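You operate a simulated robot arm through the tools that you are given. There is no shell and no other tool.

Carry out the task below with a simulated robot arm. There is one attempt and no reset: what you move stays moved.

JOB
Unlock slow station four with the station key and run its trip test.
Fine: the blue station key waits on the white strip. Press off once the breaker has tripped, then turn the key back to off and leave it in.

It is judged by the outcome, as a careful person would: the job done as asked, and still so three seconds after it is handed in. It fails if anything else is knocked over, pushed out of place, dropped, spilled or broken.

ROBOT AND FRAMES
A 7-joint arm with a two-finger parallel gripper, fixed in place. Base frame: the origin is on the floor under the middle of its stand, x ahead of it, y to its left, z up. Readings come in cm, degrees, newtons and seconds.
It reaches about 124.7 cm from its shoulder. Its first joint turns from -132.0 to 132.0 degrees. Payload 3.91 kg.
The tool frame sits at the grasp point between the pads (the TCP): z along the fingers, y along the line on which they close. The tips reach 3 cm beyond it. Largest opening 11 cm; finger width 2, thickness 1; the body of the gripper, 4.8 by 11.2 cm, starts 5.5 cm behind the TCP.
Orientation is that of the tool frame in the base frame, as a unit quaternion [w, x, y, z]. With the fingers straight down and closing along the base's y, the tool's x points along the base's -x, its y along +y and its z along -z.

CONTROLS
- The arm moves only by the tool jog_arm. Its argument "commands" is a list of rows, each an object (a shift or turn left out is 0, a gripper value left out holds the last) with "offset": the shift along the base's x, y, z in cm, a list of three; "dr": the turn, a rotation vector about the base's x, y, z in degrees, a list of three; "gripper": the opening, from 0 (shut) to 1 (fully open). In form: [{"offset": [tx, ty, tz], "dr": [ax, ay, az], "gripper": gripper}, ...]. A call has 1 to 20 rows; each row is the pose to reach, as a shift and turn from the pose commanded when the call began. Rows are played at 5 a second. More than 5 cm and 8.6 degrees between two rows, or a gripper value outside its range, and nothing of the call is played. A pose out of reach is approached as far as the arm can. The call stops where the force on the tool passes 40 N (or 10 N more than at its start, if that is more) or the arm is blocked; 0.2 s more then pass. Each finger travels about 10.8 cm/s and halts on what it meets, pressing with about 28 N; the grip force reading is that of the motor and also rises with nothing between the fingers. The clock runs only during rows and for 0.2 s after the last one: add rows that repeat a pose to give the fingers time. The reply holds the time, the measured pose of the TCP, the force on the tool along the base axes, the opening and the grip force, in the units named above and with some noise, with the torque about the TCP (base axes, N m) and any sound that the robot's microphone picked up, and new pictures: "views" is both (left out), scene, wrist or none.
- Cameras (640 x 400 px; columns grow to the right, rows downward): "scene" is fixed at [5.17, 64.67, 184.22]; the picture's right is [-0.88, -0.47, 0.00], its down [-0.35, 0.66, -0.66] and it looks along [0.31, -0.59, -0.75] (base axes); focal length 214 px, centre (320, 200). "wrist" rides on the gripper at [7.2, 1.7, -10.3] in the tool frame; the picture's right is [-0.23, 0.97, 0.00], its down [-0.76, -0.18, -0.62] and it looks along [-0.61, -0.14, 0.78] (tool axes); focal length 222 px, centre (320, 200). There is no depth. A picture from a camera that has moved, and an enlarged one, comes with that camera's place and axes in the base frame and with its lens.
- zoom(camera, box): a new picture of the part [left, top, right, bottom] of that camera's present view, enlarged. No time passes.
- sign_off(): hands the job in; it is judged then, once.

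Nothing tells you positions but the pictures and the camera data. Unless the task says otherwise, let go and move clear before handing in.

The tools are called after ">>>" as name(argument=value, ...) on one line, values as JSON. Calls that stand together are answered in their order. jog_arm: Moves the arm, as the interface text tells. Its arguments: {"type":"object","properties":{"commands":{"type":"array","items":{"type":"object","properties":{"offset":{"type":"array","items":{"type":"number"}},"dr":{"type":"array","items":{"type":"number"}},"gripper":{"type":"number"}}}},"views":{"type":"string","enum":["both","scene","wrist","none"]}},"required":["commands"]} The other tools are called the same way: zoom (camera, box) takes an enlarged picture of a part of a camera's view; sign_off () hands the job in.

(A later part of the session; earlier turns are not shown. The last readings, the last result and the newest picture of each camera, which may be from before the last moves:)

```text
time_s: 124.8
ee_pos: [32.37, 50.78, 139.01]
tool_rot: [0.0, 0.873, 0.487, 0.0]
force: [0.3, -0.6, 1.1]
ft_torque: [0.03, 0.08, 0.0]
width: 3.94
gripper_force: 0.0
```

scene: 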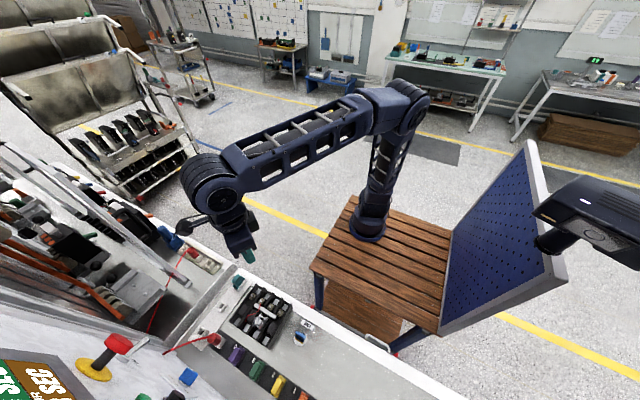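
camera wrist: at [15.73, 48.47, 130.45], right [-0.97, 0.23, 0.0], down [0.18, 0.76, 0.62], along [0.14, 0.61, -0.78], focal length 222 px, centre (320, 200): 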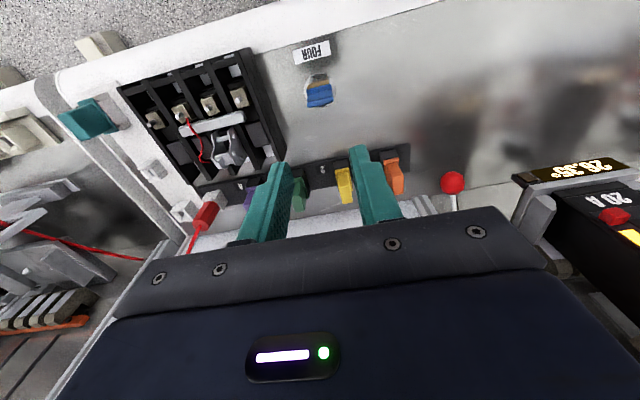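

The elbow is back in the good place. Next I'll move over the key at low height with this wrist angle.

>>> jog_arm(commands=[{"offset": [-1, 0.5, -4], "gripper": 0.36}, {"offset": [-2, 1, -8], "gripper": 0.36}, {"offset": [-3, 1.5, -12], "gripper": 0.36}, {"offset": [-5, 2, -16], "gripper": 0.36}, {"offset": [-8, 3, -19], "gripper": 0.36}, {"offset": [-11, 4, -21], "gripper": 0.36}, {"offset": [-14, 5, -23], "gripper": 0.36}, {"offset": [-15.1, 5, -25], "gripper": 0.36}, {"offset": [-15.1, 5, -25], "gripper": 0.36}], views="both")

```text
time_s: 126.8
ee_pos: [17.11, 55.86, 114.2]
tool_rot: [0.0, 0.873, 0.487, 0.0]
force: [0.0, -0.2, 0.1]
ft_torque: [-0.02, 0.01, 0.0]
width: 3.96
gripper_force: 0.1
camera wrist: at [22.42, 61.16, 124.47], right [0.71, -0.7, 0.0], down [-0.55, -0.55, 0.62], along [-0.44, -0.44, -0.78], focal length 222 px, centre (320, 200)
```

scene: 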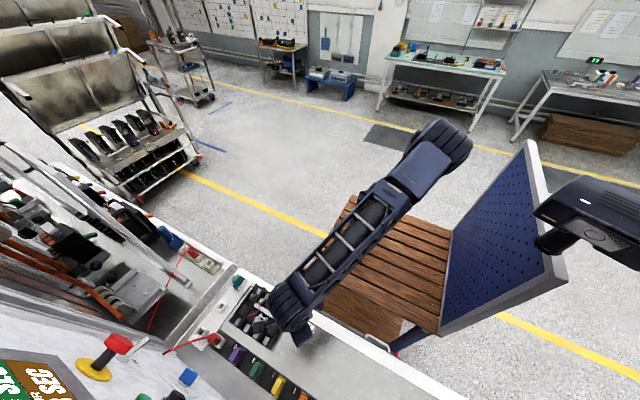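
wrist: 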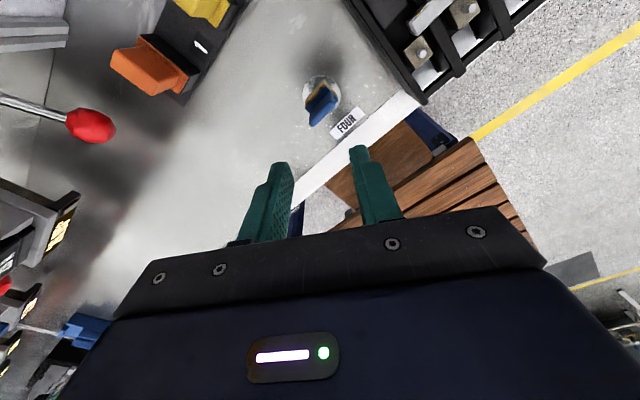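

The elbow is fine here. I'd like to grip at ψ=180 and turn positive, so I'll test how far positive the wrist can go at this spot.

>>> jog_arm(commands=[{"dr": [0, 0, 8], "gripper": 0.36}, {"dr": [0, 0, 16], "gripper": 0.36}, {"dr": [0, 0, 24], "gripper": 0.36}, {"dr": [0, 0, 32], "gripper": 0.36}, {"dr": [0, 0, 32], "gripper": 0.36}], views="scene")

```text
time_s: 128.0
ee_pos: [9.0, 49.52, 116.47]
tool_rot: [0.015, 0.732, 0.68, 0.035]
force: [0.7, -0.3, -0.2]
ft_torque: [-0.04, -0.01, -0.01]
width: 3.96
gripper_force: 0.0
out of reach, approached as far as the arm can: row 2, 3, 4, 5
```

scene: 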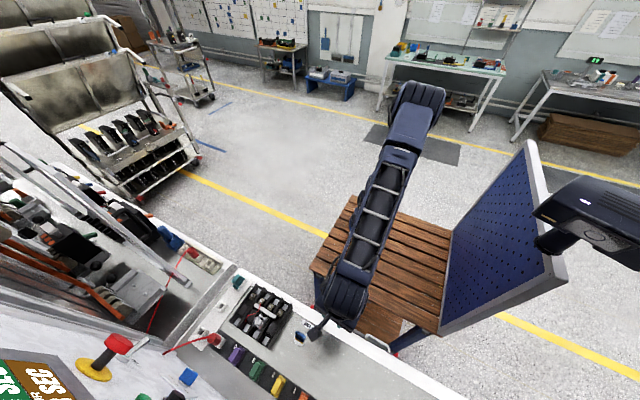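

Out of reach past about ψ=246, and the hand shifted to (9, 49.5), though nothing was touched. I'll hold and read the pose before recovering.

>>> jog_arm(commands=[{"offset": [0, 0, 0], "gripper": 0.36}, {"offset": [0, 0, 0], "gripper": 0.36}], views="wrist")

```text
time_s: 128.6
ee_pos: [8.93, 49.51, 116.53]
tool_rot: [0.014, 0.733, 0.679, 0.035]
force: [0.2, -0.3, -0.3]
ft_torque: [0.0, -0.02, 0.0]
width: 3.96
gripper_force: 0.1
camera wrist: at [10.48, 56.26, 127.02], right [0.95, -0.3, 0.06], down [-0.28, -0.76, 0.58], along [-0.13, -0.57, -0.81], focal length 222 px, centre (320, 200)
```

wrist: 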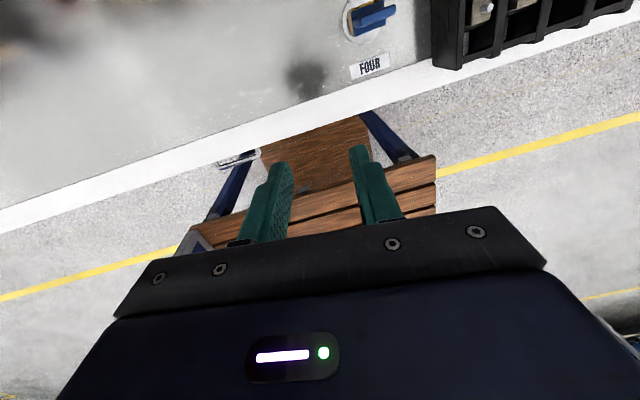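

It holds there. I'll rotate back to about ψ=223 first, then fix the small tilt and return above the key.

>>> jog_arm(commands=[{"offset": [0, 0, 0], "dr": [0, 0, -8], "gripper": 0.36}, {"offset": [1, 1, 0], "dr": [0, 0, -16], "gripper": 0.36}, {"offset": [2, 2, 0], "dr": [0, 0, -24], "gripper": 0.36}, {"offset": [3, 3, 0], "dr": [0, 0, -32], "gripper": 0.36}, {"offset": [4, 4, 0], "dr": [0, 0, -40], "gripper": 0.36}, {"offset": [4, 4, 0], "dr": [0, 0, -40], "gripper": 0.36}], views="scene")

```text
time_s: 130.0
ee_pos: [12.55, 53.36, 116.16]
tool_rot: [0.026, 0.921, 0.387, 0.029]
force: [1.2, 0.8, -0.3]
ft_torque: [0.03, 0.0, 0.0]
width: 3.97
gripper_force: 0.0
```

scene: 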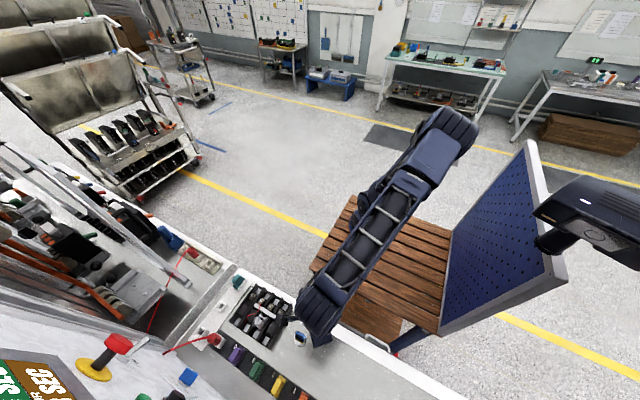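

Now I'll level the tool and come back over the key.

>>> jog_arm(commands=[{"offset": [1.5, 0.8, 0], "dr": [0.73, 2.1, 0], "gripper": 0.36}, {"offset": [3, 1.6, 0], "dr": [1.46, 4.21, 0], "gripper": 0.36}, {"offset": [4.65, 2.45, 0], "dr": [1.46, 4.21, 0], "gripper": 0.36}, {"offset": [4.65, 2.45, 0], "dr": [1.46, 4.21, 0], "gripper": 0.36}], views="none")

>>> jog_arm(commands=[{"dr": [0, 0, -8], "gripper": 0.36}, {"dr": [0, 0, -16], "gripper": 0.36}, {"dr": [0, 0, -24], "gripper": 0.36}, {"dr": [0, 0, -32], "gripper": 0.36}, {"dr": [0, 0, -40], "gripper": 0.36}, {"dr": [0, 0, -45.75], "gripper": 0.36}, {"dr": [0, 0, -45.75], "gripper": 0.36}], views="both")

>>> zoom(camera="wrist", box=[260, 60, 380, 200])

```text
time_s: 131.0
ee_pos: [17.11, 55.9, 116.06]
tool_rot: [0.0, 0.921, 0.389, -0.001]
force: [-0.5, 0.0, 0.0]
ft_torque: [-0.02, -0.01, 0.01]
width: 3.95
gripper_force: 0.1
```

```text
time_s: 132.6
ee_pos: [17.17, 55.84, 116.03]
tool_rot: [0.0, 1.0, -0.001, 0.0]
force: [-0.6, -0.5, 0.3]
ft_torque: [-0.01, 0.0, 0.01]
width: 3.97
gripper_force: 0.1
camera wrist: at [24.42, 54.13, 126.36], right [-0.23, -0.97, 0.0], down [-0.76, 0.18, 0.62], along [-0.61, 0.14, -0.78], focal length 222 px, centre (320, 200)
```

scene: 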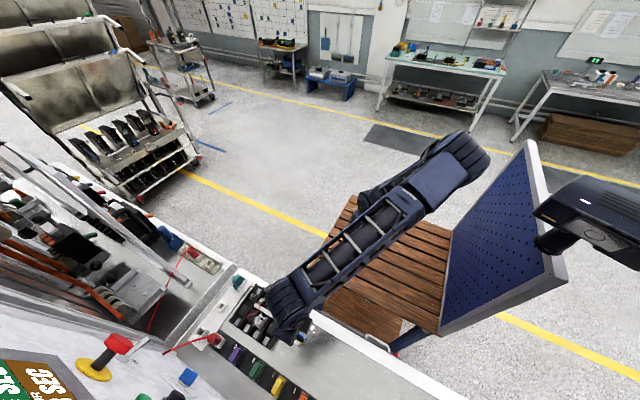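
wrist: 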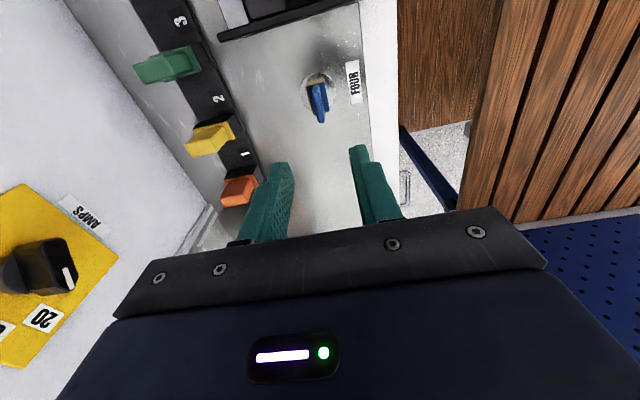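

```text
2.86 times, centred on (320, 130) of wrist
camera zoom: at [24.42, 54.13, 126.36], right [-0.23, -0.97, 0.0], down [-0.76, 0.18, 0.62], along [-0.61, 0.14, -0.78], focal length 635 px, centre (320, 400)
```

zoom: 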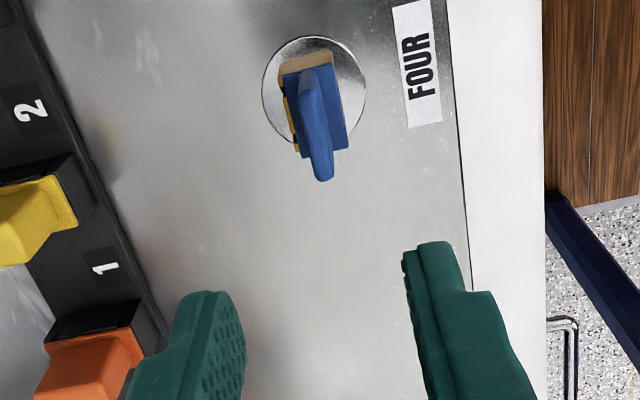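

ψ=180 over the key, and the elbow has better clearance now. The key centre is about (17.4, 55.9). I'll descend in stages to grip it again.

>>> jog_arm(commands=[{"offset": [0.2, 0.04, -3], "gripper": 0.36}, {"offset": [0.2, 0.04, -6], "gripper": 0.36}, {"offset": [0.2, 0.04, -9], "gripper": 0.36}, {"offset": [0.2, 0.04, -10], "gripper": 0.36}, {"offset": [0.2, 0.04, -10], "gripper": 0.36}], views="both")

>>> zoom(camera="wrist", box=[260, 80, 380, 220])

```text
time_s: 133.8
ee_pos: [17.34, 55.93, 106.31]
tool_rot: [0.0, 1.0, 0.0, 0.0]
force: [1.0, 0.5, -0.4]
ft_torque: [-0.01, 0.05, -0.04]
width: 3.96
gripper_force: 0.1
camera wrist: at [24.63, 54.24, 116.48], right [-0.23, -0.97, 0.0], down [-0.76, 0.18, 0.62], along [-0.61, 0.14, -0.78], focal length 222 px, centre (320, 200)
```

scene: 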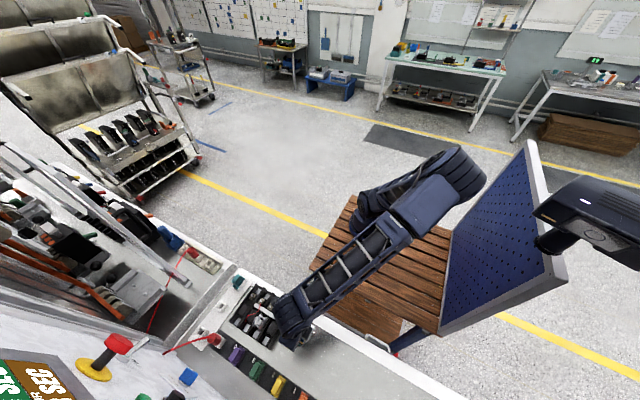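
wrist: 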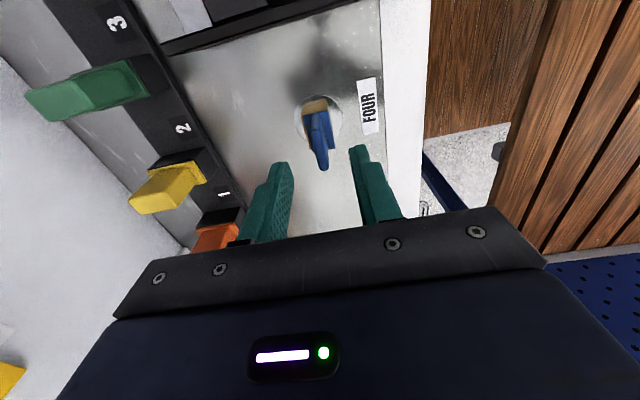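

```text
2.86 times, centred on (320, 150) of wrist
camera zoom: at [24.63, 54.24, 116.48], right [-0.23, -0.97, 0.0], down [-0.76, 0.18, 0.62], along [-0.61, 0.14, -0.78], focal length 635 px, centre (320, 343)
```

zoom: 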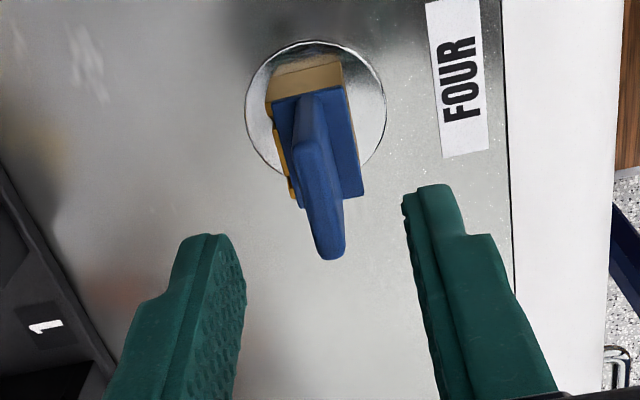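

The key sits exactly where it did in my first pick picture. I'll descend the last 4.1 cm and grip.

>>> jog_arm(commands=[{"offset": [0, 0, -2], "gripper": 0.36}, {"offset": [0, 0, -3.5], "gripper": 0.36}, {"offset": [0, 0, -4.1], "gripper": 0.36}, {"offset": [0, 0, -4.1], "gripper": 0.0}, {"offset": [0, 0, -4.1], "gripper": 0.0}, {"offset": [0, 0, -4.1], "gripper": 0.0}, {"offset": [0, 0, -4.1], "gripper": 0.0}], views="wrist")

>>> zoom(camera="wrist", box=[285, 95, 355, 175])

```text
time_s: 135.4
ee_pos: [17.36, 55.84, 101.95]
tool_rot: [0.0, 1.0, 0.0, 0.0]
force: [0.7, 0.5, -0.9]
ft_torque: [0.1, -0.02, 0.0]
width: 0.69
gripper_force: 27.7
camera wrist: at [24.61, 54.21, 112.24], right [-0.23, -0.97, 0.0], down [-0.76, 0.18, 0.62], along [-0.61, 0.14, -0.78], focal length 222 px, centre (320, 200)
```

wrist: 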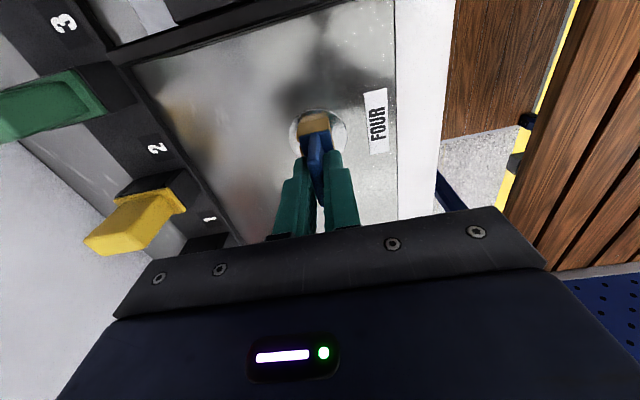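

```text
5.00 times, centred on (320, 135) of wrist
camera zoom: at [24.61, 54.21, 112.24], right [-0.23, -0.97, 0.0], down [-0.76, 0.18, 0.62], along [-0.61, 0.14, -0.78], focal length 1111 px, centre (320, 525)
```

zoom: 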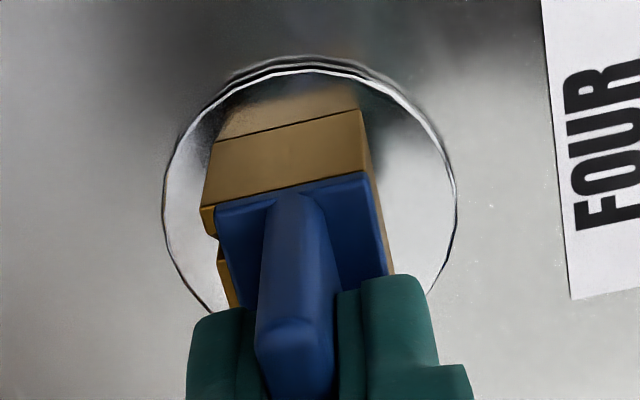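

Gripped. Now I'll turn the key back counter-clockwise in small steps, watching forces and the socket.

>>> jog_arm(commands=[{"dr": [0, 0, 4], "gripper": 0.0}, {"dr": [0, 0, 8], "gripper": 0.0}, {"dr": [0, 0, 12], "gripper": 0.0}, {"dr": [0, 0, 16], "gripper": 0.0}, {"dr": [0, 0, 16], "gripper": 0.0}], views="wrist")

>>> zoom(camera="wrist", box=[295, 105, 345, 155])

```text
time_s: 136.6
ee_pos: [17.36, 55.96, 101.92]
tool_rot: [0.0, 0.99, 0.14, 0.0]
force: [0.5, 7.2, 0.8]
ft_torque: [0.32, -0.05, -0.02]
width: 0.71
gripper_force: 28.2
camera wrist: at [24.84, 56.26, 112.24], right [0.05, -1.0, 0.0], down [-0.78, -0.04, 0.62], along [-0.62, -0.03, -0.78], focal length 222 px, centre (320, 200)
```

wrist: 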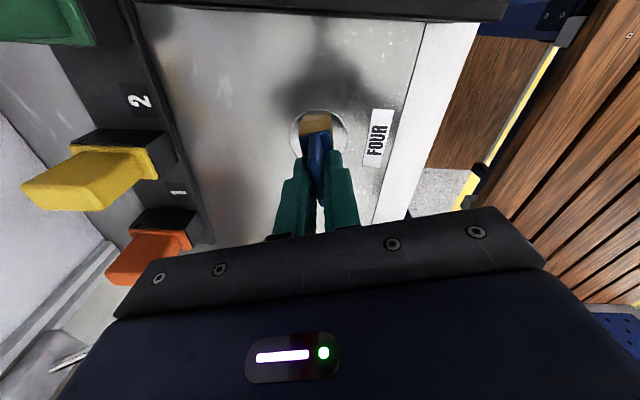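

```text
8.00 times, centred on (320, 130) of wrist
camera zoom: at [24.84, 56.26, 112.24], right [0.05, -1.0, 0.0], down [-0.78, -0.04, 0.62], along [-0.62, -0.03, -0.78], focal length 1777 px, centre (320, 760)
```

zoom: 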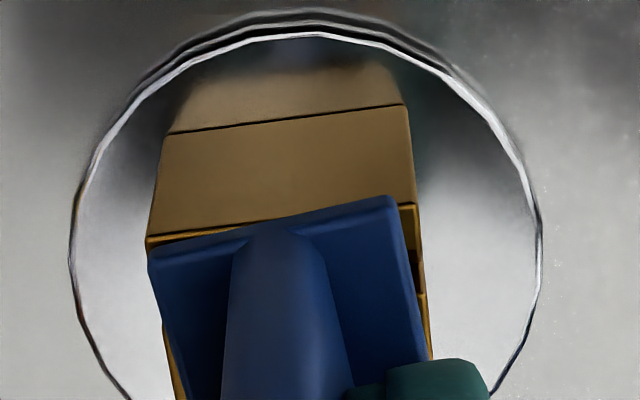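

The socket is following. I'll shift slightly to relieve the 7 N side force and continue.

>>> jog_arm(commands=[{"offset": [0, 0.11, 0], "dr": [0, 0, 0], "gripper": 0.0}, {"offset": [0, 0.12, 0], "dr": [0, 0, 4], "gripper": 0.0}, {"offset": [0, 0.12, 0], "dr": [0, 0, 8], "gripper": 0.0}, {"offset": [0, 0.13, 0], "dr": [0, 0, 12], "gripper": 0.0}, {"offset": [0, 0.13, 0], "dr": [0, 0, 16], "gripper": 0.0}, {"offset": [0, 0.13, 0], "dr": [0, 0, 16], "gripper": 0.0}], views="both")

>>> zoom(camera="wrist", box=[295, 105, 345, 155])

```text
time_s: 138.0
ee_pos: [17.38, 56.03, 101.93]
tool_rot: [0.001, 0.961, 0.276, 0.0]
force: [0.3, -5.9, -1.5]
ft_torque: [-0.23, -0.04, -0.01]
width: 0.69
gripper_force: 28.2
camera wrist: at [24.46, 58.43, 112.23], right [0.32, -0.95, 0.0], down [-0.74, -0.25, 0.62], along [-0.59, -0.2, -0.78], focal length 222 px, centre (320, 200)
```

scene: 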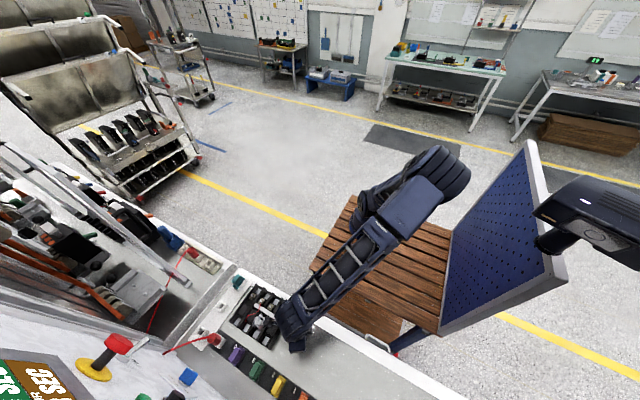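
wrist: 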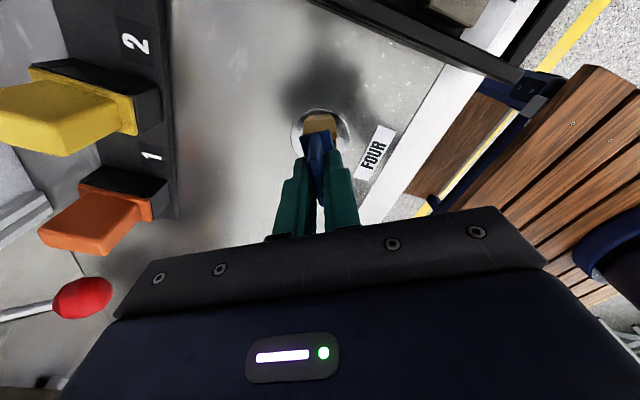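

```text
8.00 times, centred on (320, 130) of wrist
camera zoom: at [24.46, 58.43, 112.23], right [0.32, -0.95, 0.0], down [-0.74, -0.25, 0.62], along [-0.59, -0.2, -0.78], focal length 1777 px, centre (320, 760)
```

zoom: 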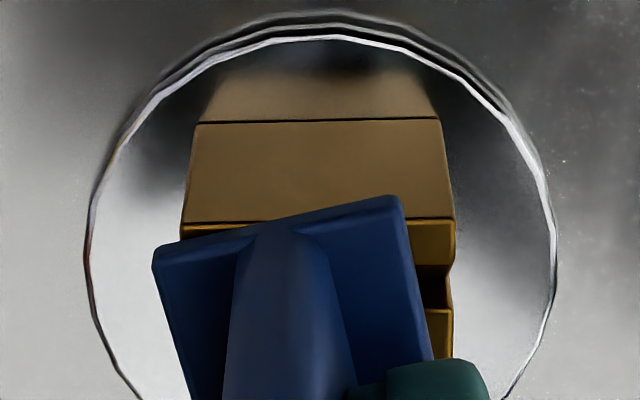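

Key 32° back and the socket about 20°. I'll continue, relieving the opposite side force now.

>>> jog_arm(commands=[{"offset": [0, -0.1, 0], "dr": [0, 0, 3], "gripper": 0.0}, {"offset": [0, -0.1, 0], "dr": [0, 0, 6], "gripper": 0.0}, {"offset": [0, -0.11, 0], "dr": [0, 0, 9], "gripper": 0.0}, {"offset": [0, -0.11, 0], "dr": [0, 0, 12], "gripper": 0.0}, {"offset": [0, -0.12, 0], "dr": [0, 0, 16], "gripper": 0.0}, {"offset": [0, -0.12, 0], "dr": [0, 0, 16], "gripper": 0.0}], views="both")

>>> zoom(camera="wrist", box=[295, 105, 345, 155])

```text
time_s: 139.4
ee_pos: [17.27, 55.96, 101.98]
tool_rot: [0.0, 0.913, 0.407, 0.0]
force: [6.1, -1.0, 1.0]
ft_torque: [0.0, -0.35, -0.05]
width: 0.72
gripper_force: 28.3
camera wrist: at [23.48, 60.2, 112.23], right [0.57, -0.82, 0.0], down [-0.64, -0.45, 0.62], along [-0.51, -0.36, -0.78], focal length 222 px, centre (320, 200)
```

scene: 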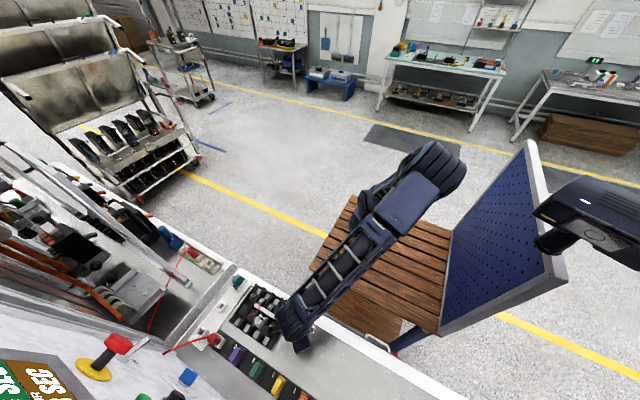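
wrist: 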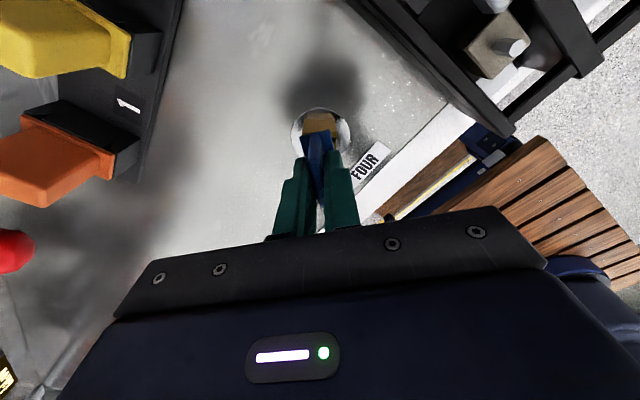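

```text
8.00 times, centred on (320, 130) of wrist
camera zoom: at [23.48, 60.2, 112.23], right [0.57, -0.82, 0.0], down [-0.64, -0.45, 0.62], along [-0.51, -0.36, -0.78], focal length 1777 px, centre (320, 760)
```

zoom: 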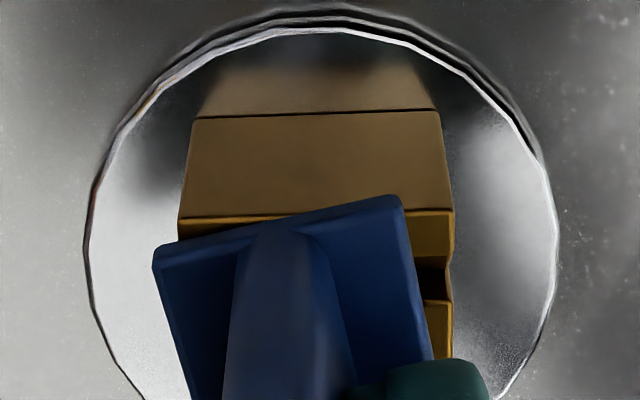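

Key 48° back, socket about 37°. I'll shift +x slightly and turn on carefully in 3° steps, keeping below the wrist limit.

>>> jog_arm(commands=[{"offset": [0.1, 0, 0], "dr": [0, 0, 2], "gripper": 0.0}, {"offset": [0.11, 0, 0], "dr": [0, 0, 5], "gripper": 0.0}, {"offset": [0.12, 0, 0], "dr": [0, 0, 8], "gripper": 0.0}, {"offset": [0.12, 0, 0], "dr": [0, 0, 11], "gripper": 0.0}, {"offset": [0.12, 0, 0], "dr": [0, 0, 11], "gripper": 0.0}], views="both")

>>> zoom(camera="wrist", box=[295, 105, 345, 155])

```text
time_s: 140.6
ee_pos: [17.51, 56.02, 101.94]
tool_rot: [-0.001, 0.87, 0.494, 0.0]
force: [2.0, -0.1, 0.0]
ft_torque: [-0.05, -0.03, 0.01]
width: 0.7
gripper_force: 28.4
camera wrist: at [22.7, 61.34, 112.28], right [0.72, -0.7, 0.0], down [-0.54, -0.56, 0.62], along [-0.43, -0.45, -0.78], focal length 222 px, centre (320, 200)
```

scene: 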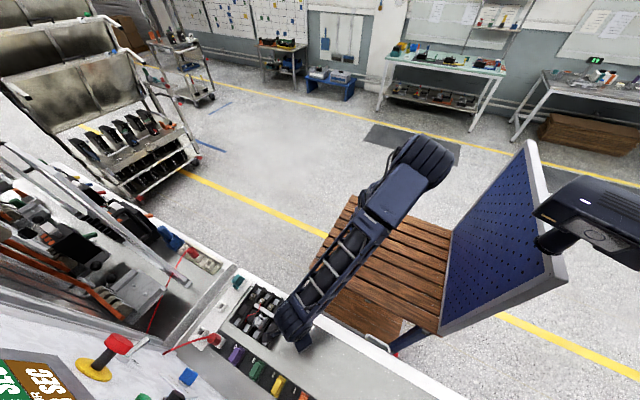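
wrist: 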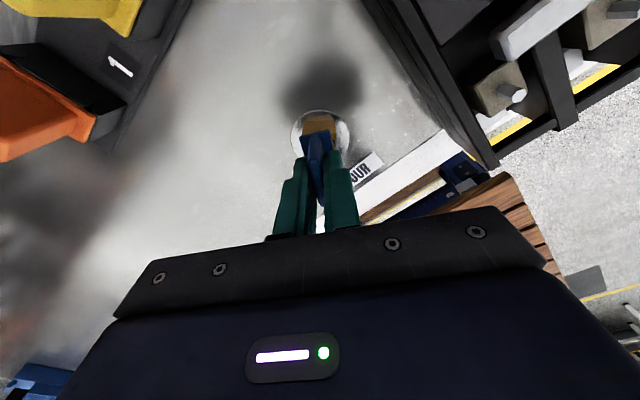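

```text
8.00 times, centred on (320, 130) of wrist
camera zoom: at [22.7, 61.34, 112.28], right [0.72, -0.7, 0.0], down [-0.54, -0.56, 0.62], along [-0.43, -0.45, -0.78], focal length 1777 px, centre (320, 760)
```

zoom: 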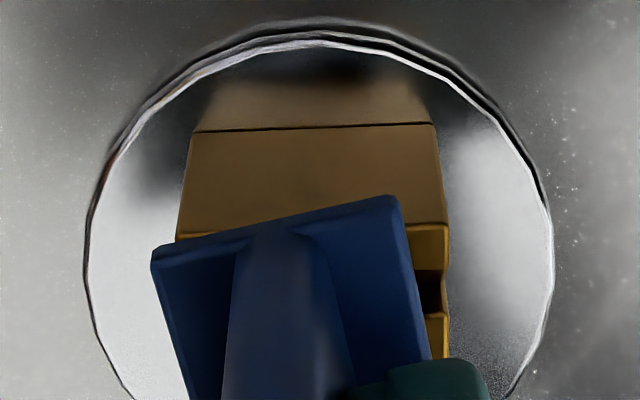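

Key about 60° back and the socket about 48°, lagging by the slot's slack. I'll creep a few more degrees, still within the reach I verified (ψ≤246), and wait to see whether the socket snaps over.

>>> jog_arm(commands=[{"offset": [0.02, 0, 0], "dr": [0, 0, 1], "gripper": 0.0}, {"offset": [0.03, 0, 0], "dr": [0, 0, 2], "gripper": 0.0}, {"offset": [0.03, 0, 0], "dr": [0, 0, 3], "gripper": 0.0}, {"offset": [0.03, 0, 0], "dr": [0, 0, 4], "gripper": 0.0}, {"offset": [0.03, 0, 0], "dr": [0, 0, 4], "gripper": 0.0}, {"offset": [0.03, 0, 0], "dr": [0, 0, 4], "gripper": 0.0}, {"offset": [0.03, 0, 0], "dr": [0, 0, 4], "gripper": 0.0}], views="wrist")

>>> zoom(camera="wrist", box=[295, 105, 345, 155])

```text
time_s: 142.2
ee_pos: [17.47, 55.88, 101.99]
tool_rot: [0.0, 0.853, 0.522, 0.0]
force: [0.5, -0.1, 0.1]
ft_torque: [-0.02, -0.01, 0.0]
width: 0.72
gripper_force: 28.4
camera wrist: at [22.33, 61.61, 112.27], right [0.76, -0.64, 0.0], down [-0.5, -0.6, 0.62], along [-0.4, -0.48, -0.78], focal length 222 px, centre (320, 200)
```

wrist: 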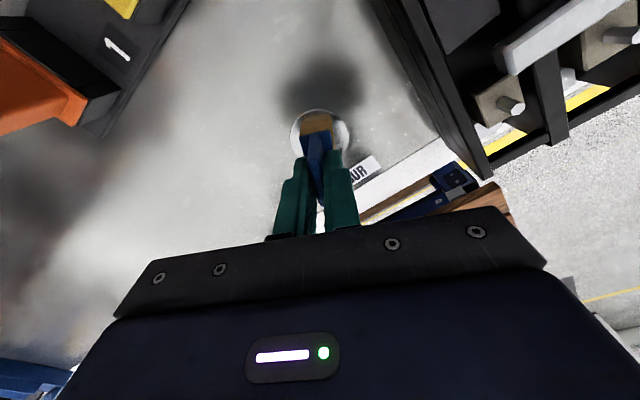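

```text
8.00 times, centred on (320, 130) of wrist
camera zoom: at [22.33, 61.61, 112.27], right [0.76, -0.64, 0.0], down [-0.5, -0.6, 0.62], along [-0.4, -0.48, -0.78], focal length 1777 px, centre (320, 760)
```

zoom: 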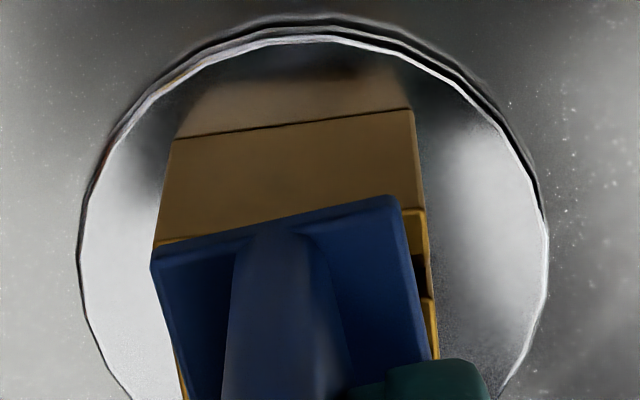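

The socket is catching up on its own now (lag down from 11° to about 6°), so it has passed the snap point. I'll hold still and watch.

>>> jog_arm(commands=[{"gripper": 0.0}, {"gripper": 0.0}, {"gripper": 0.0}, {"gripper": 0.0}, {"gripper": 0.0}, {"gripper": 0.0}], views="wrist")

>>> zoom(camera="wrist", box=[295, 105, 345, 155])

```text
time_s: 143.6
ee_pos: [17.47, 56.01, 102.06]
tool_rot: [0.001, 0.852, 0.523, 0.0]
force: [-0.2, 0.3, -0.8]
ft_torque: [0.0, 0.02, -0.01]
width: 0.7
gripper_force: 27.7
camera wrist: at [22.33, 61.61, 112.27], right [0.76, -0.64, 0.0], down [-0.5, -0.6, 0.62], along [-0.4, -0.48, -0.78], focal length 222 px, centre (320, 200)
```

wrist: 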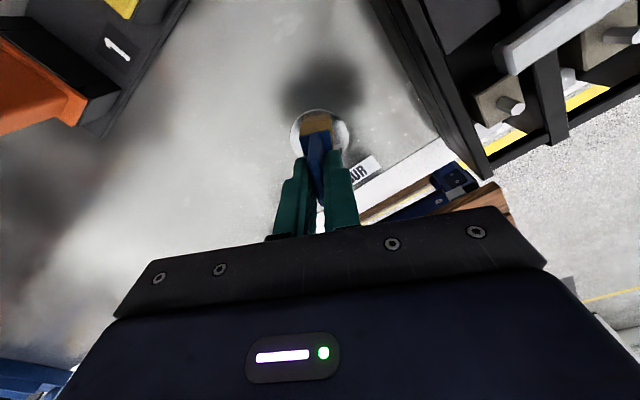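

```text
8.00 times, centred on (320, 130) of wrist
camera zoom: at [22.33, 61.61, 112.27], right [0.76, -0.64, 0.0], down [-0.5, -0.6, 0.62], along [-0.4, -0.48, -0.78], focal length 1777 px, centre (320, 760)
```

zoom: 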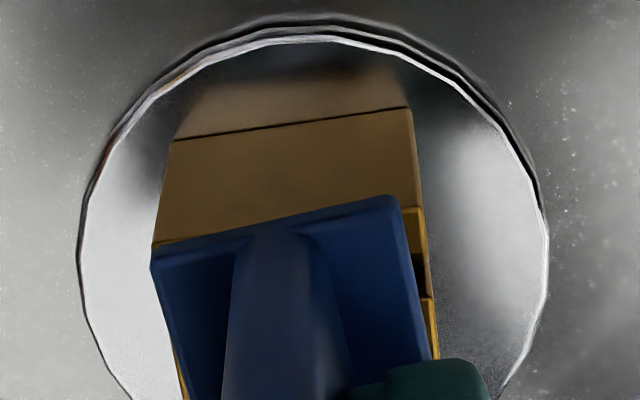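

The socket is past the midpoint and creeping toward off. I'll open the fingers and see whether it carries the key the rest of the way.

>>> jog_arm(commands=[{"gripper": 0.3}, {"gripper": 0.3}, {"gripper": 0.36}, {"gripper": 0.36}, {"gripper": 0.36}, {"gripper": 0.36}], views="wrist")

>>> zoom(camera="wrist", box=[280, 95, 360, 195])

```text
time_s: 145.0
ee_pos: [17.45, 55.87, 101.98]
tool_rot: [0.0, 0.853, 0.523, -0.001]
force: [-0.4, -0.8, 0.4]
ft_torque: [0.01, 0.01, 0.03]
width: 3.98
gripper_force: 0.1
camera wrist: at [22.33, 61.61, 112.27], right [0.76, -0.64, 0.0], down [-0.5, -0.6, 0.62], along [-0.4, -0.48, -0.78], focal length 222 px, centre (320, 200)
```

wrist: 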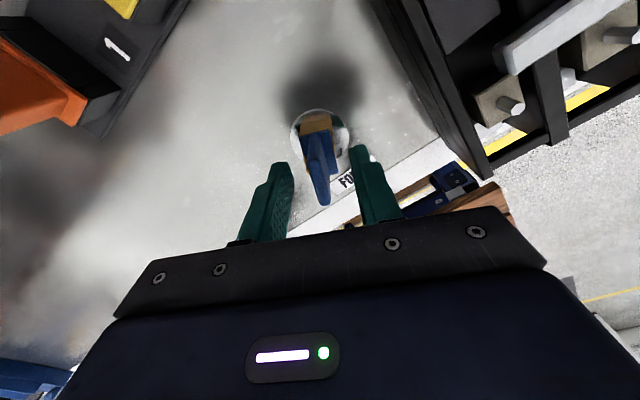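

```text
4.00 times, centred on (320, 145) of wrist
camera zoom: at [22.33, 61.61, 112.27], right [0.76, -0.64, 0.0], down [-0.5, -0.6, 0.62], along [-0.4, -0.48, -0.78], focal length 888 px, centre (320, 420)
```

zoom: 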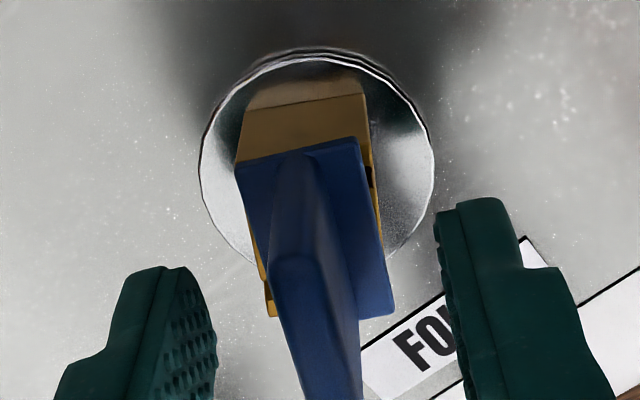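

>>> jog_arm(commands=[{"gripper": 0.36}, {"gripper": 0.36}, {"gripper": 0.36}, {"gripper": 0.36}, {"gripper": 0.36}, {"gripper": 0.36}, {"gripper": 0.36}, {"gripper": 0.36}, {"gripper": 0.36}, {"gripper": 0.36}, {"gripper": 0.36}, {"gripper": 0.36}, {"gripper": 0.36}, {"gripper": 0.36}, {"gripper": 0.36}], views="wrist")

>>> zoom(camera="wrist", box=[280, 95, 360, 195])

```text
time_s: 148.2
ee_pos: [17.5, 55.9, 102.05]
tool_rot: [0.0, 0.853, 0.523, 0.0]
force: [-0.2, -0.1, 1.0]
ft_torque: [0.0, 0.0, 0.0]
width: 3.94
gripper_force: 0.0
camera wrist: at [22.33, 61.61, 112.27], right [0.76, -0.64, 0.0], down [-0.5, -0.6, 0.62], along [-0.4, -0.48, -0.78], focal length 222 px, centre (320, 200)
```

wrist: 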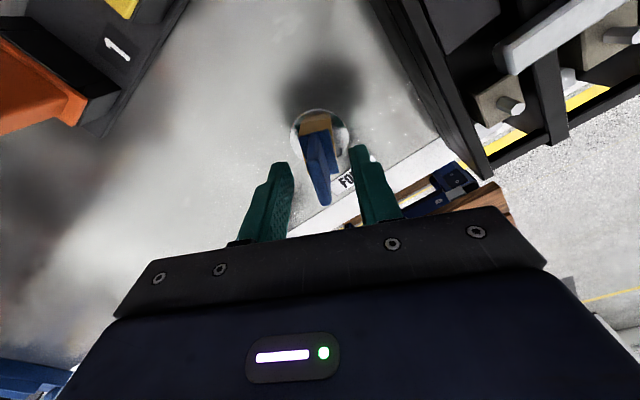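

```text
4.00 times, centred on (320, 145) of wrist
camera zoom: at [22.33, 61.61, 112.27], right [0.76, -0.64, 0.0], down [-0.5, -0.6, 0.62], along [-0.4, -0.48, -0.78], focal length 888 px, centre (320, 420)
```

zoom: 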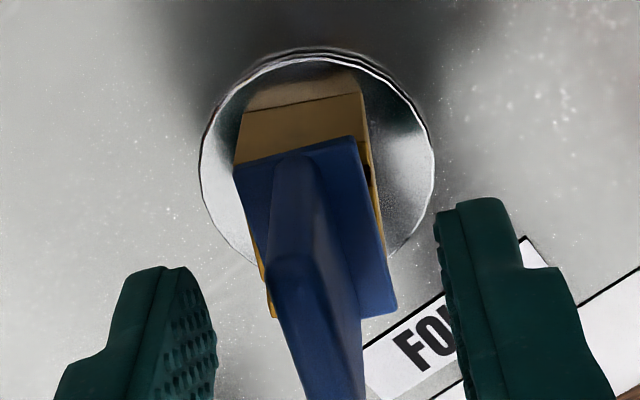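

The socket and key are creeping toward off by themselves. I'll wait longer and watch.

>>> jog_arm(commands=[{"gripper": 0.36}, {"gripper": 0.36}, {"gripper": 0.36}, {"gripper": 0.36}, {"gripper": 0.36}, {"gripper": 0.36}, {"gripper": 0.36}, {"gripper": 0.36}, {"gripper": 0.36}, {"gripper": 0.36}, {"gripper": 0.36}, {"gripper": 0.36}, {"gripper": 0.36}, {"gripper": 0.36}, {"gripper": 0.36}, {"gripper": 0.36}, {"gripper": 0.36}, {"gripper": 0.36}, {"gripper": 0.36}, {"gripper": 0.36}], views="none")

>>> jog_arm(commands=[{"gripper": 0.36}, {"gripper": 0.36}, {"gripper": 0.36}, {"gripper": 0.36}, {"gripper": 0.36}, {"gripper": 0.36}, {"gripper": 0.36}, {"gripper": 0.36}, {"gripper": 0.36}, {"gripper": 0.36}, {"gripper": 0.36}, {"gripper": 0.36}, {"gripper": 0.36}, {"gripper": 0.36}, {"gripper": 0.36}, {"gripper": 0.36}, {"gripper": 0.36}, {"gripper": 0.36}, {"gripper": 0.36}, {"gripper": 0.36}], views="wrist")

>>> zoom(camera="wrist", box=[280, 95, 360, 195])

```text
time_s: 152.4
ee_pos: [17.6, 55.88, 101.97]
tool_rot: [0.0, 0.853, 0.522, 0.001]
force: [0.1, -0.2, 0.1]
ft_torque: [-0.01, -0.01, 0.01]
width: 3.97
gripper_force: 0.1
```

```text
time_s: 156.6
ee_pos: [17.52, 55.83, 102.01]
tool_rot: [0.0, 0.853, 0.522, 0.0]
force: [-0.6, -0.1, 0.6]
ft_torque: [-0.01, -0.01, 0.02]
width: 3.96
gripper_force: 0.1
camera wrist: at [22.33, 61.61, 112.27], right [0.76, -0.64, 0.0], down [-0.5, -0.6, 0.62], along [-0.4, -0.48, -0.78], focal length 222 px, centre (320, 200)
```

wrist: 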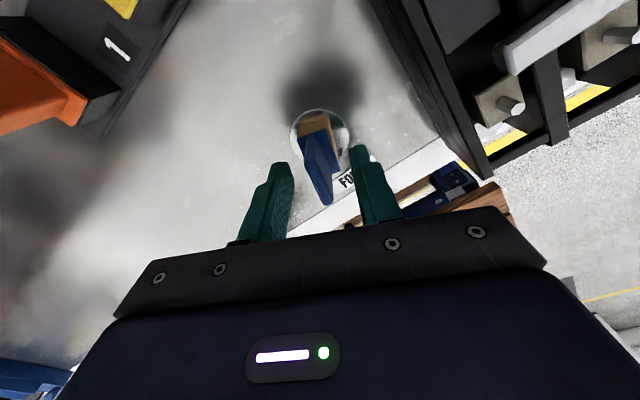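

```text
4.00 times, centred on (320, 145) of wrist
camera zoom: at [22.33, 61.61, 112.27], right [0.76, -0.64, 0.0], down [-0.5, -0.6, 0.62], along [-0.4, -0.48, -0.78], focal length 888 px, centre (320, 420)
```

zoom: 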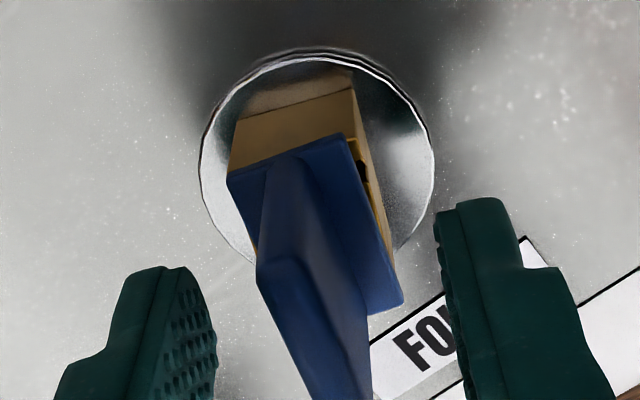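

The key is moving by itself toward off at about 0.7°/s. I'll lift clear so nothing gets in its way and keep watching.

>>> jog_arm(commands=[{"offset": [0, 0, 2], "gripper": 0.36}, {"offset": [0, 0, 5], "gripper": 0.36}, {"offset": [0, 0, 8], "gripper": 0.36}, {"offset": [0, 0, 11], "gripper": 0.36}, {"offset": [0, 0, 12], "gripper": 0.36}, {"offset": [0, 0, 12], "gripper": 0.36}], views="none")

>>> jog_arm(commands=[{"gripper": 0.36}, {"gripper": 0.36}, {"gripper": 0.36}, {"gripper": 0.36}, {"gripper": 0.36}, {"gripper": 0.36}, {"gripper": 0.36}, {"gripper": 0.36}, {"gripper": 0.36}, {"gripper": 0.36}, {"gripper": 0.36}, {"gripper": 0.36}, {"gripper": 0.36}, {"gripper": 0.36}, {"gripper": 0.36}, {"gripper": 0.36}, {"gripper": 0.36}, {"gripper": 0.36}, {"gripper": 0.36}, {"gripper": 0.36}], views="none")

>>> jog_arm(commands=[{"gripper": 0.36}, {"gripper": 0.36}, {"gripper": 0.36}, {"gripper": 0.36}, {"gripper": 0.36}, {"gripper": 0.36}, {"gripper": 0.36}, {"gripper": 0.36}, {"gripper": 0.36}, {"gripper": 0.36}, {"gripper": 0.36}, {"gripper": 0.36}, {"gripper": 0.36}, {"gripper": 0.36}, {"gripper": 0.36}, {"gripper": 0.36}, {"gripper": 0.36}, {"gripper": 0.36}, {"gripper": 0.36}, {"gripper": 0.36}], views="none")

>>> jog_arm(commands=[{"gripper": 0.36}, {"gripper": 0.36}, {"gripper": 0.36}, {"gripper": 0.36}, {"gripper": 0.36}, {"gripper": 0.36}, {"gripper": 0.36}, {"gripper": 0.36}, {"gripper": 0.36}, {"gripper": 0.36}, {"gripper": 0.36}, {"gripper": 0.36}, {"gripper": 0.36}, {"gripper": 0.36}, {"gripper": 0.36}, {"gripper": 0.36}, {"gripper": 0.36}, {"gripper": 0.36}, {"gripper": 0.36}, {"gripper": 0.36}], views="both")

>>> zoom(camera="wrist", box=[280, 55, 360, 155])

>>> zoom(camera="scene", box=[260, 300, 340, 360])

```text
time_s: 158.0
ee_pos: [17.45, 55.84, 113.98]
tool_rot: [0.0, 0.853, 0.522, 0.0]
force: [-0.4, -0.3, -0.9]
ft_torque: [-0.01, -0.03, -0.02]
width: 3.92
gripper_force: 0.0
```

```text
time_s: 162.2
ee_pos: [17.55, 55.82, 113.83]
tool_rot: [0.001, 0.853, 0.522, 0.0]
force: [-0.4, 0.4, 0.4]
ft_torque: [-0.02, -0.01, -0.02]
width: 3.96
gripper_force: 0.0
```

```text
time_s: 166.4
ee_pos: [17.44, 55.89, 113.92]
tool_rot: [0.0, 0.853, 0.522, 0.001]
force: [-0.2, 0.2, 0.4]
ft_torque: [0.0, 0.02, -0.01]
width: 3.98
gripper_force: 0.0
```

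```text
time_s: 170.6
ee_pos: [17.5, 55.86, 113.94]
tool_rot: [0.0, 0.853, 0.522, -0.001]
force: [0.2, 0.5, -0.7]
ft_torque: [0.0, 0.0, 0.0]
width: 3.94
gripper_force: 0.0
camera wrist: at [22.29, 61.6, 124.18], right [0.76, -0.64, 0.0], down [-0.5, -0.6, 0.62], along [-0.4, -0.48, -0.78], focal length 222 px, centre (320, 200)
```

scene: 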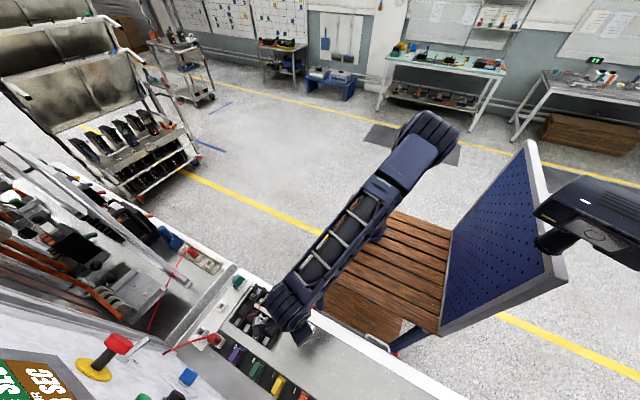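
wrist: 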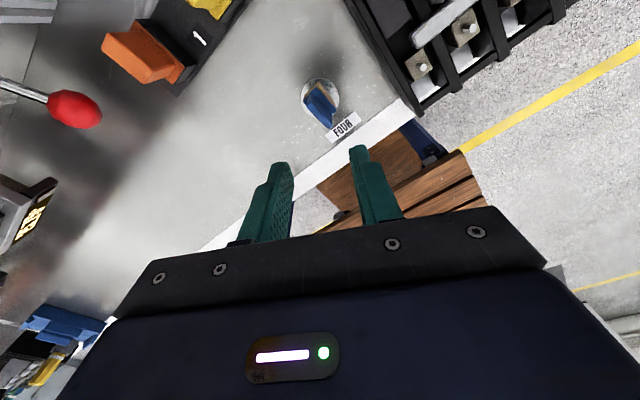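

```text
4.00 times, centred on (320, 105) of wrist
camera zoom: at [22.29, 61.6, 124.18], right [0.76, -0.64, 0.0], down [-0.5, -0.6, 0.62], along [-0.4, -0.48, -0.78], focal length 888 px, centre (320, 580)
```

zoom: 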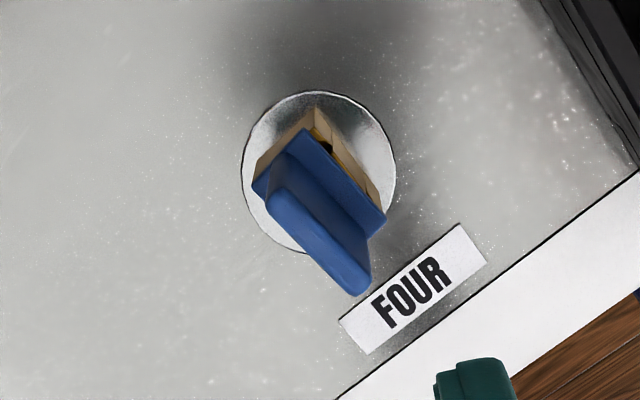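

```text
6.67 times, centred on (300, 330) of scene
camera zoom: at [5.17, 64.67, 184.22], right [-0.88, -0.47, 0.0], down [-0.35, 0.66, -0.66], along [0.31, -0.59, -0.75], focal length 1430 px, centre (453, -667)
```

zoom: 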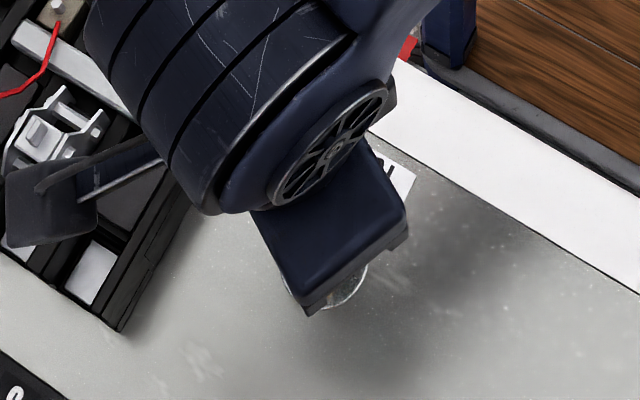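

The key has swung round to about the off orientation. I'll zoom in to check its angle and the socket's.

>>> zoom(camera="wrist", box=[300, 70, 345, 130])

```text
6.67 times, centred on (322, 100) of wrist
camera zoom: at [22.29, 61.6, 124.18], right [0.76, -0.64, 0.0], down [-0.5, -0.6, 0.62], along [-0.4, -0.48, -0.78], focal length 1481 px, centre (303, 867)
```

zoom: 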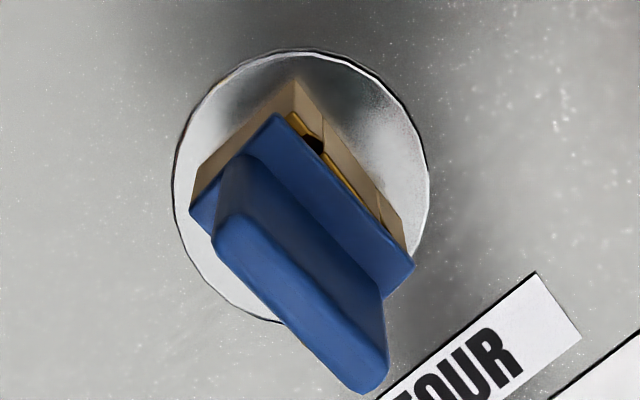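

The socket is back at 0° (its sides line up with the bench axes to within a degree) and the key sits in it within a few degrees of slack. I'll raise the arm clear and do a final check.

>>> jog_arm(commands=[{"offset": [1, 0, 4], "gripper": 0.36}, {"offset": [3, -1, 8], "gripper": 0.36}, {"offset": [5, -2, 12], "gripper": 0.36}, {"offset": [8, -4, 15], "gripper": 0.36}, {"offset": [11, -6, 18], "gripper": 0.36}, {"offset": [14, -8, 21], "gripper": 0.36}, {"offset": [16, -10, 24], "gripper": 0.36}, {"offset": [16, -10, 24], "gripper": 0.36}, {"offset": [16, -10, 24], "gripper": 0.36}], views="both")

>>> zoom(camera="scene", box=[280, 310, 330, 350])

>>> zoom(camera="scene", box=[140, 240, 340, 400])

>>> zoom(camera="scene", box=[0, 330, 120, 400])

```text
time_s: 172.6
ee_pos: [31.87, 44.2, 137.82]
tool_rot: [0.0, 0.853, 0.522, 0.001]
force: [-0.3, 0.3, 0.4]
ft_torque: [0.0, 0.01, -0.01]
width: 3.96
gripper_force: 0.0
out of reach, approached as far as the arm can: row 6, 7, 8, 9
camera wrist: at [36.63, 49.98, 148.1], right [0.76, -0.64, 0.0], down [-0.5, -0.6, 0.62], along [-0.4, -0.48, -0.78], focal length 222 px, centre (320, 200)
```

scene: 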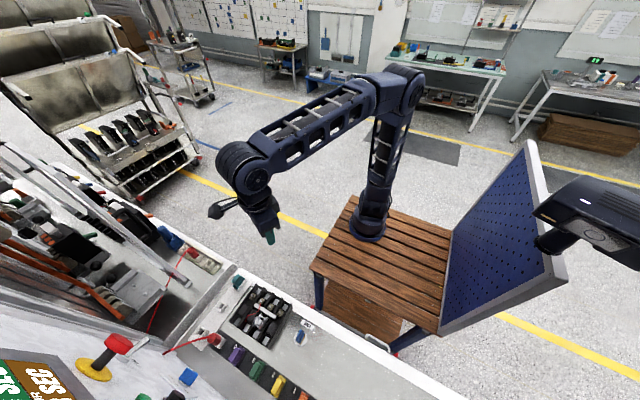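
wrist: 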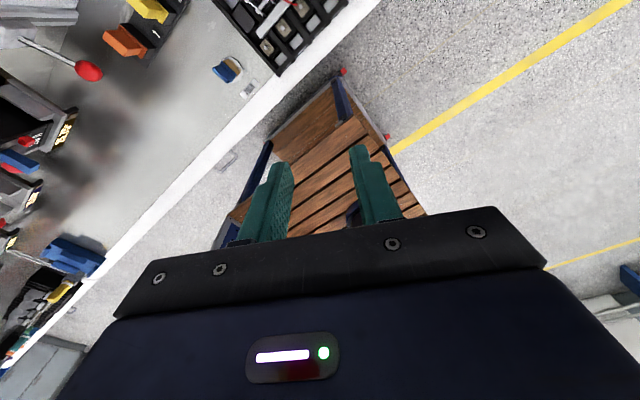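

```text
10.00 times, centred on (305, 330) of scene
camera zoom: at [5.17, 64.67, 184.22], right [-0.88, -0.47, 0.0], down [-0.35, 0.66, -0.66], along [0.31, -0.59, -0.75], focal length 2145 px, centre (470, -1100)
```

zoom: 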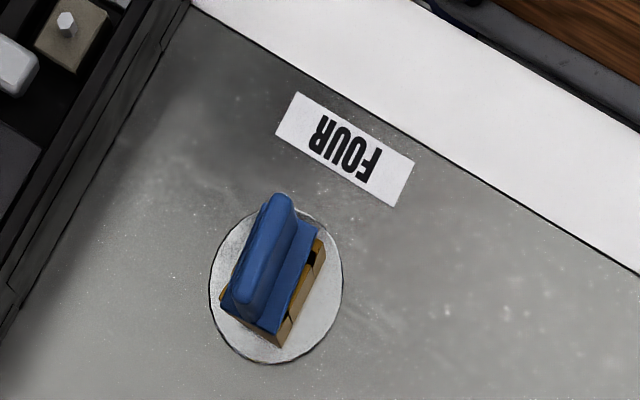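

```text
2.50 times, centred on (240, 320) of scene
camera zoom: at [5.17, 64.67, 184.22], right [-0.88, -0.47, 0.0], down [-0.35, 0.66, -0.66], along [0.31, -0.59, -0.75], focal length 536 px, centre (520, -100)
```

zoom: 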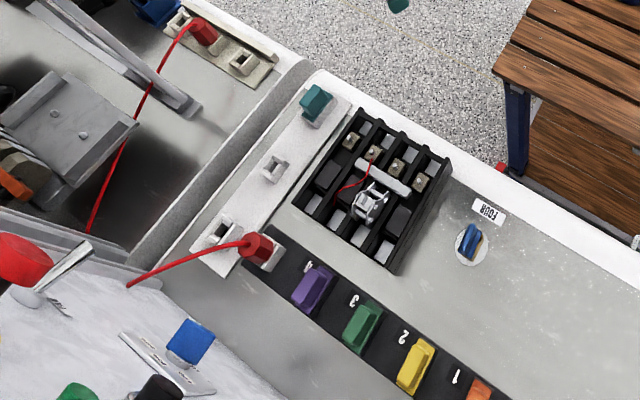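

```text
5.33 times, centred on (60, 365) of scene
camera zoom: at [5.17, 64.67, 184.22], right [-0.88, -0.47, 0.0], down [-0.35, 0.66, -0.66], along [0.31, -0.59, -0.75], focal length 1144 px, centre (1707, -680)
```

zoom: 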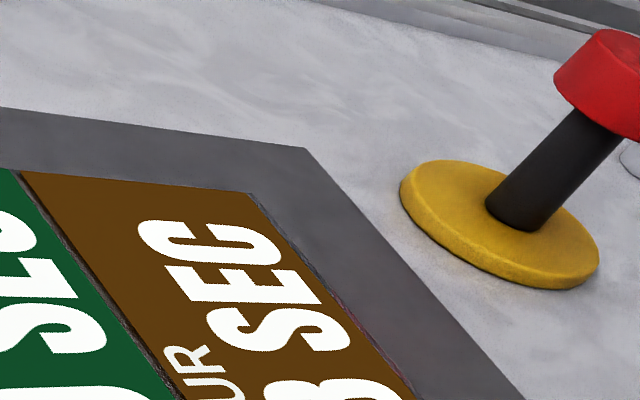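

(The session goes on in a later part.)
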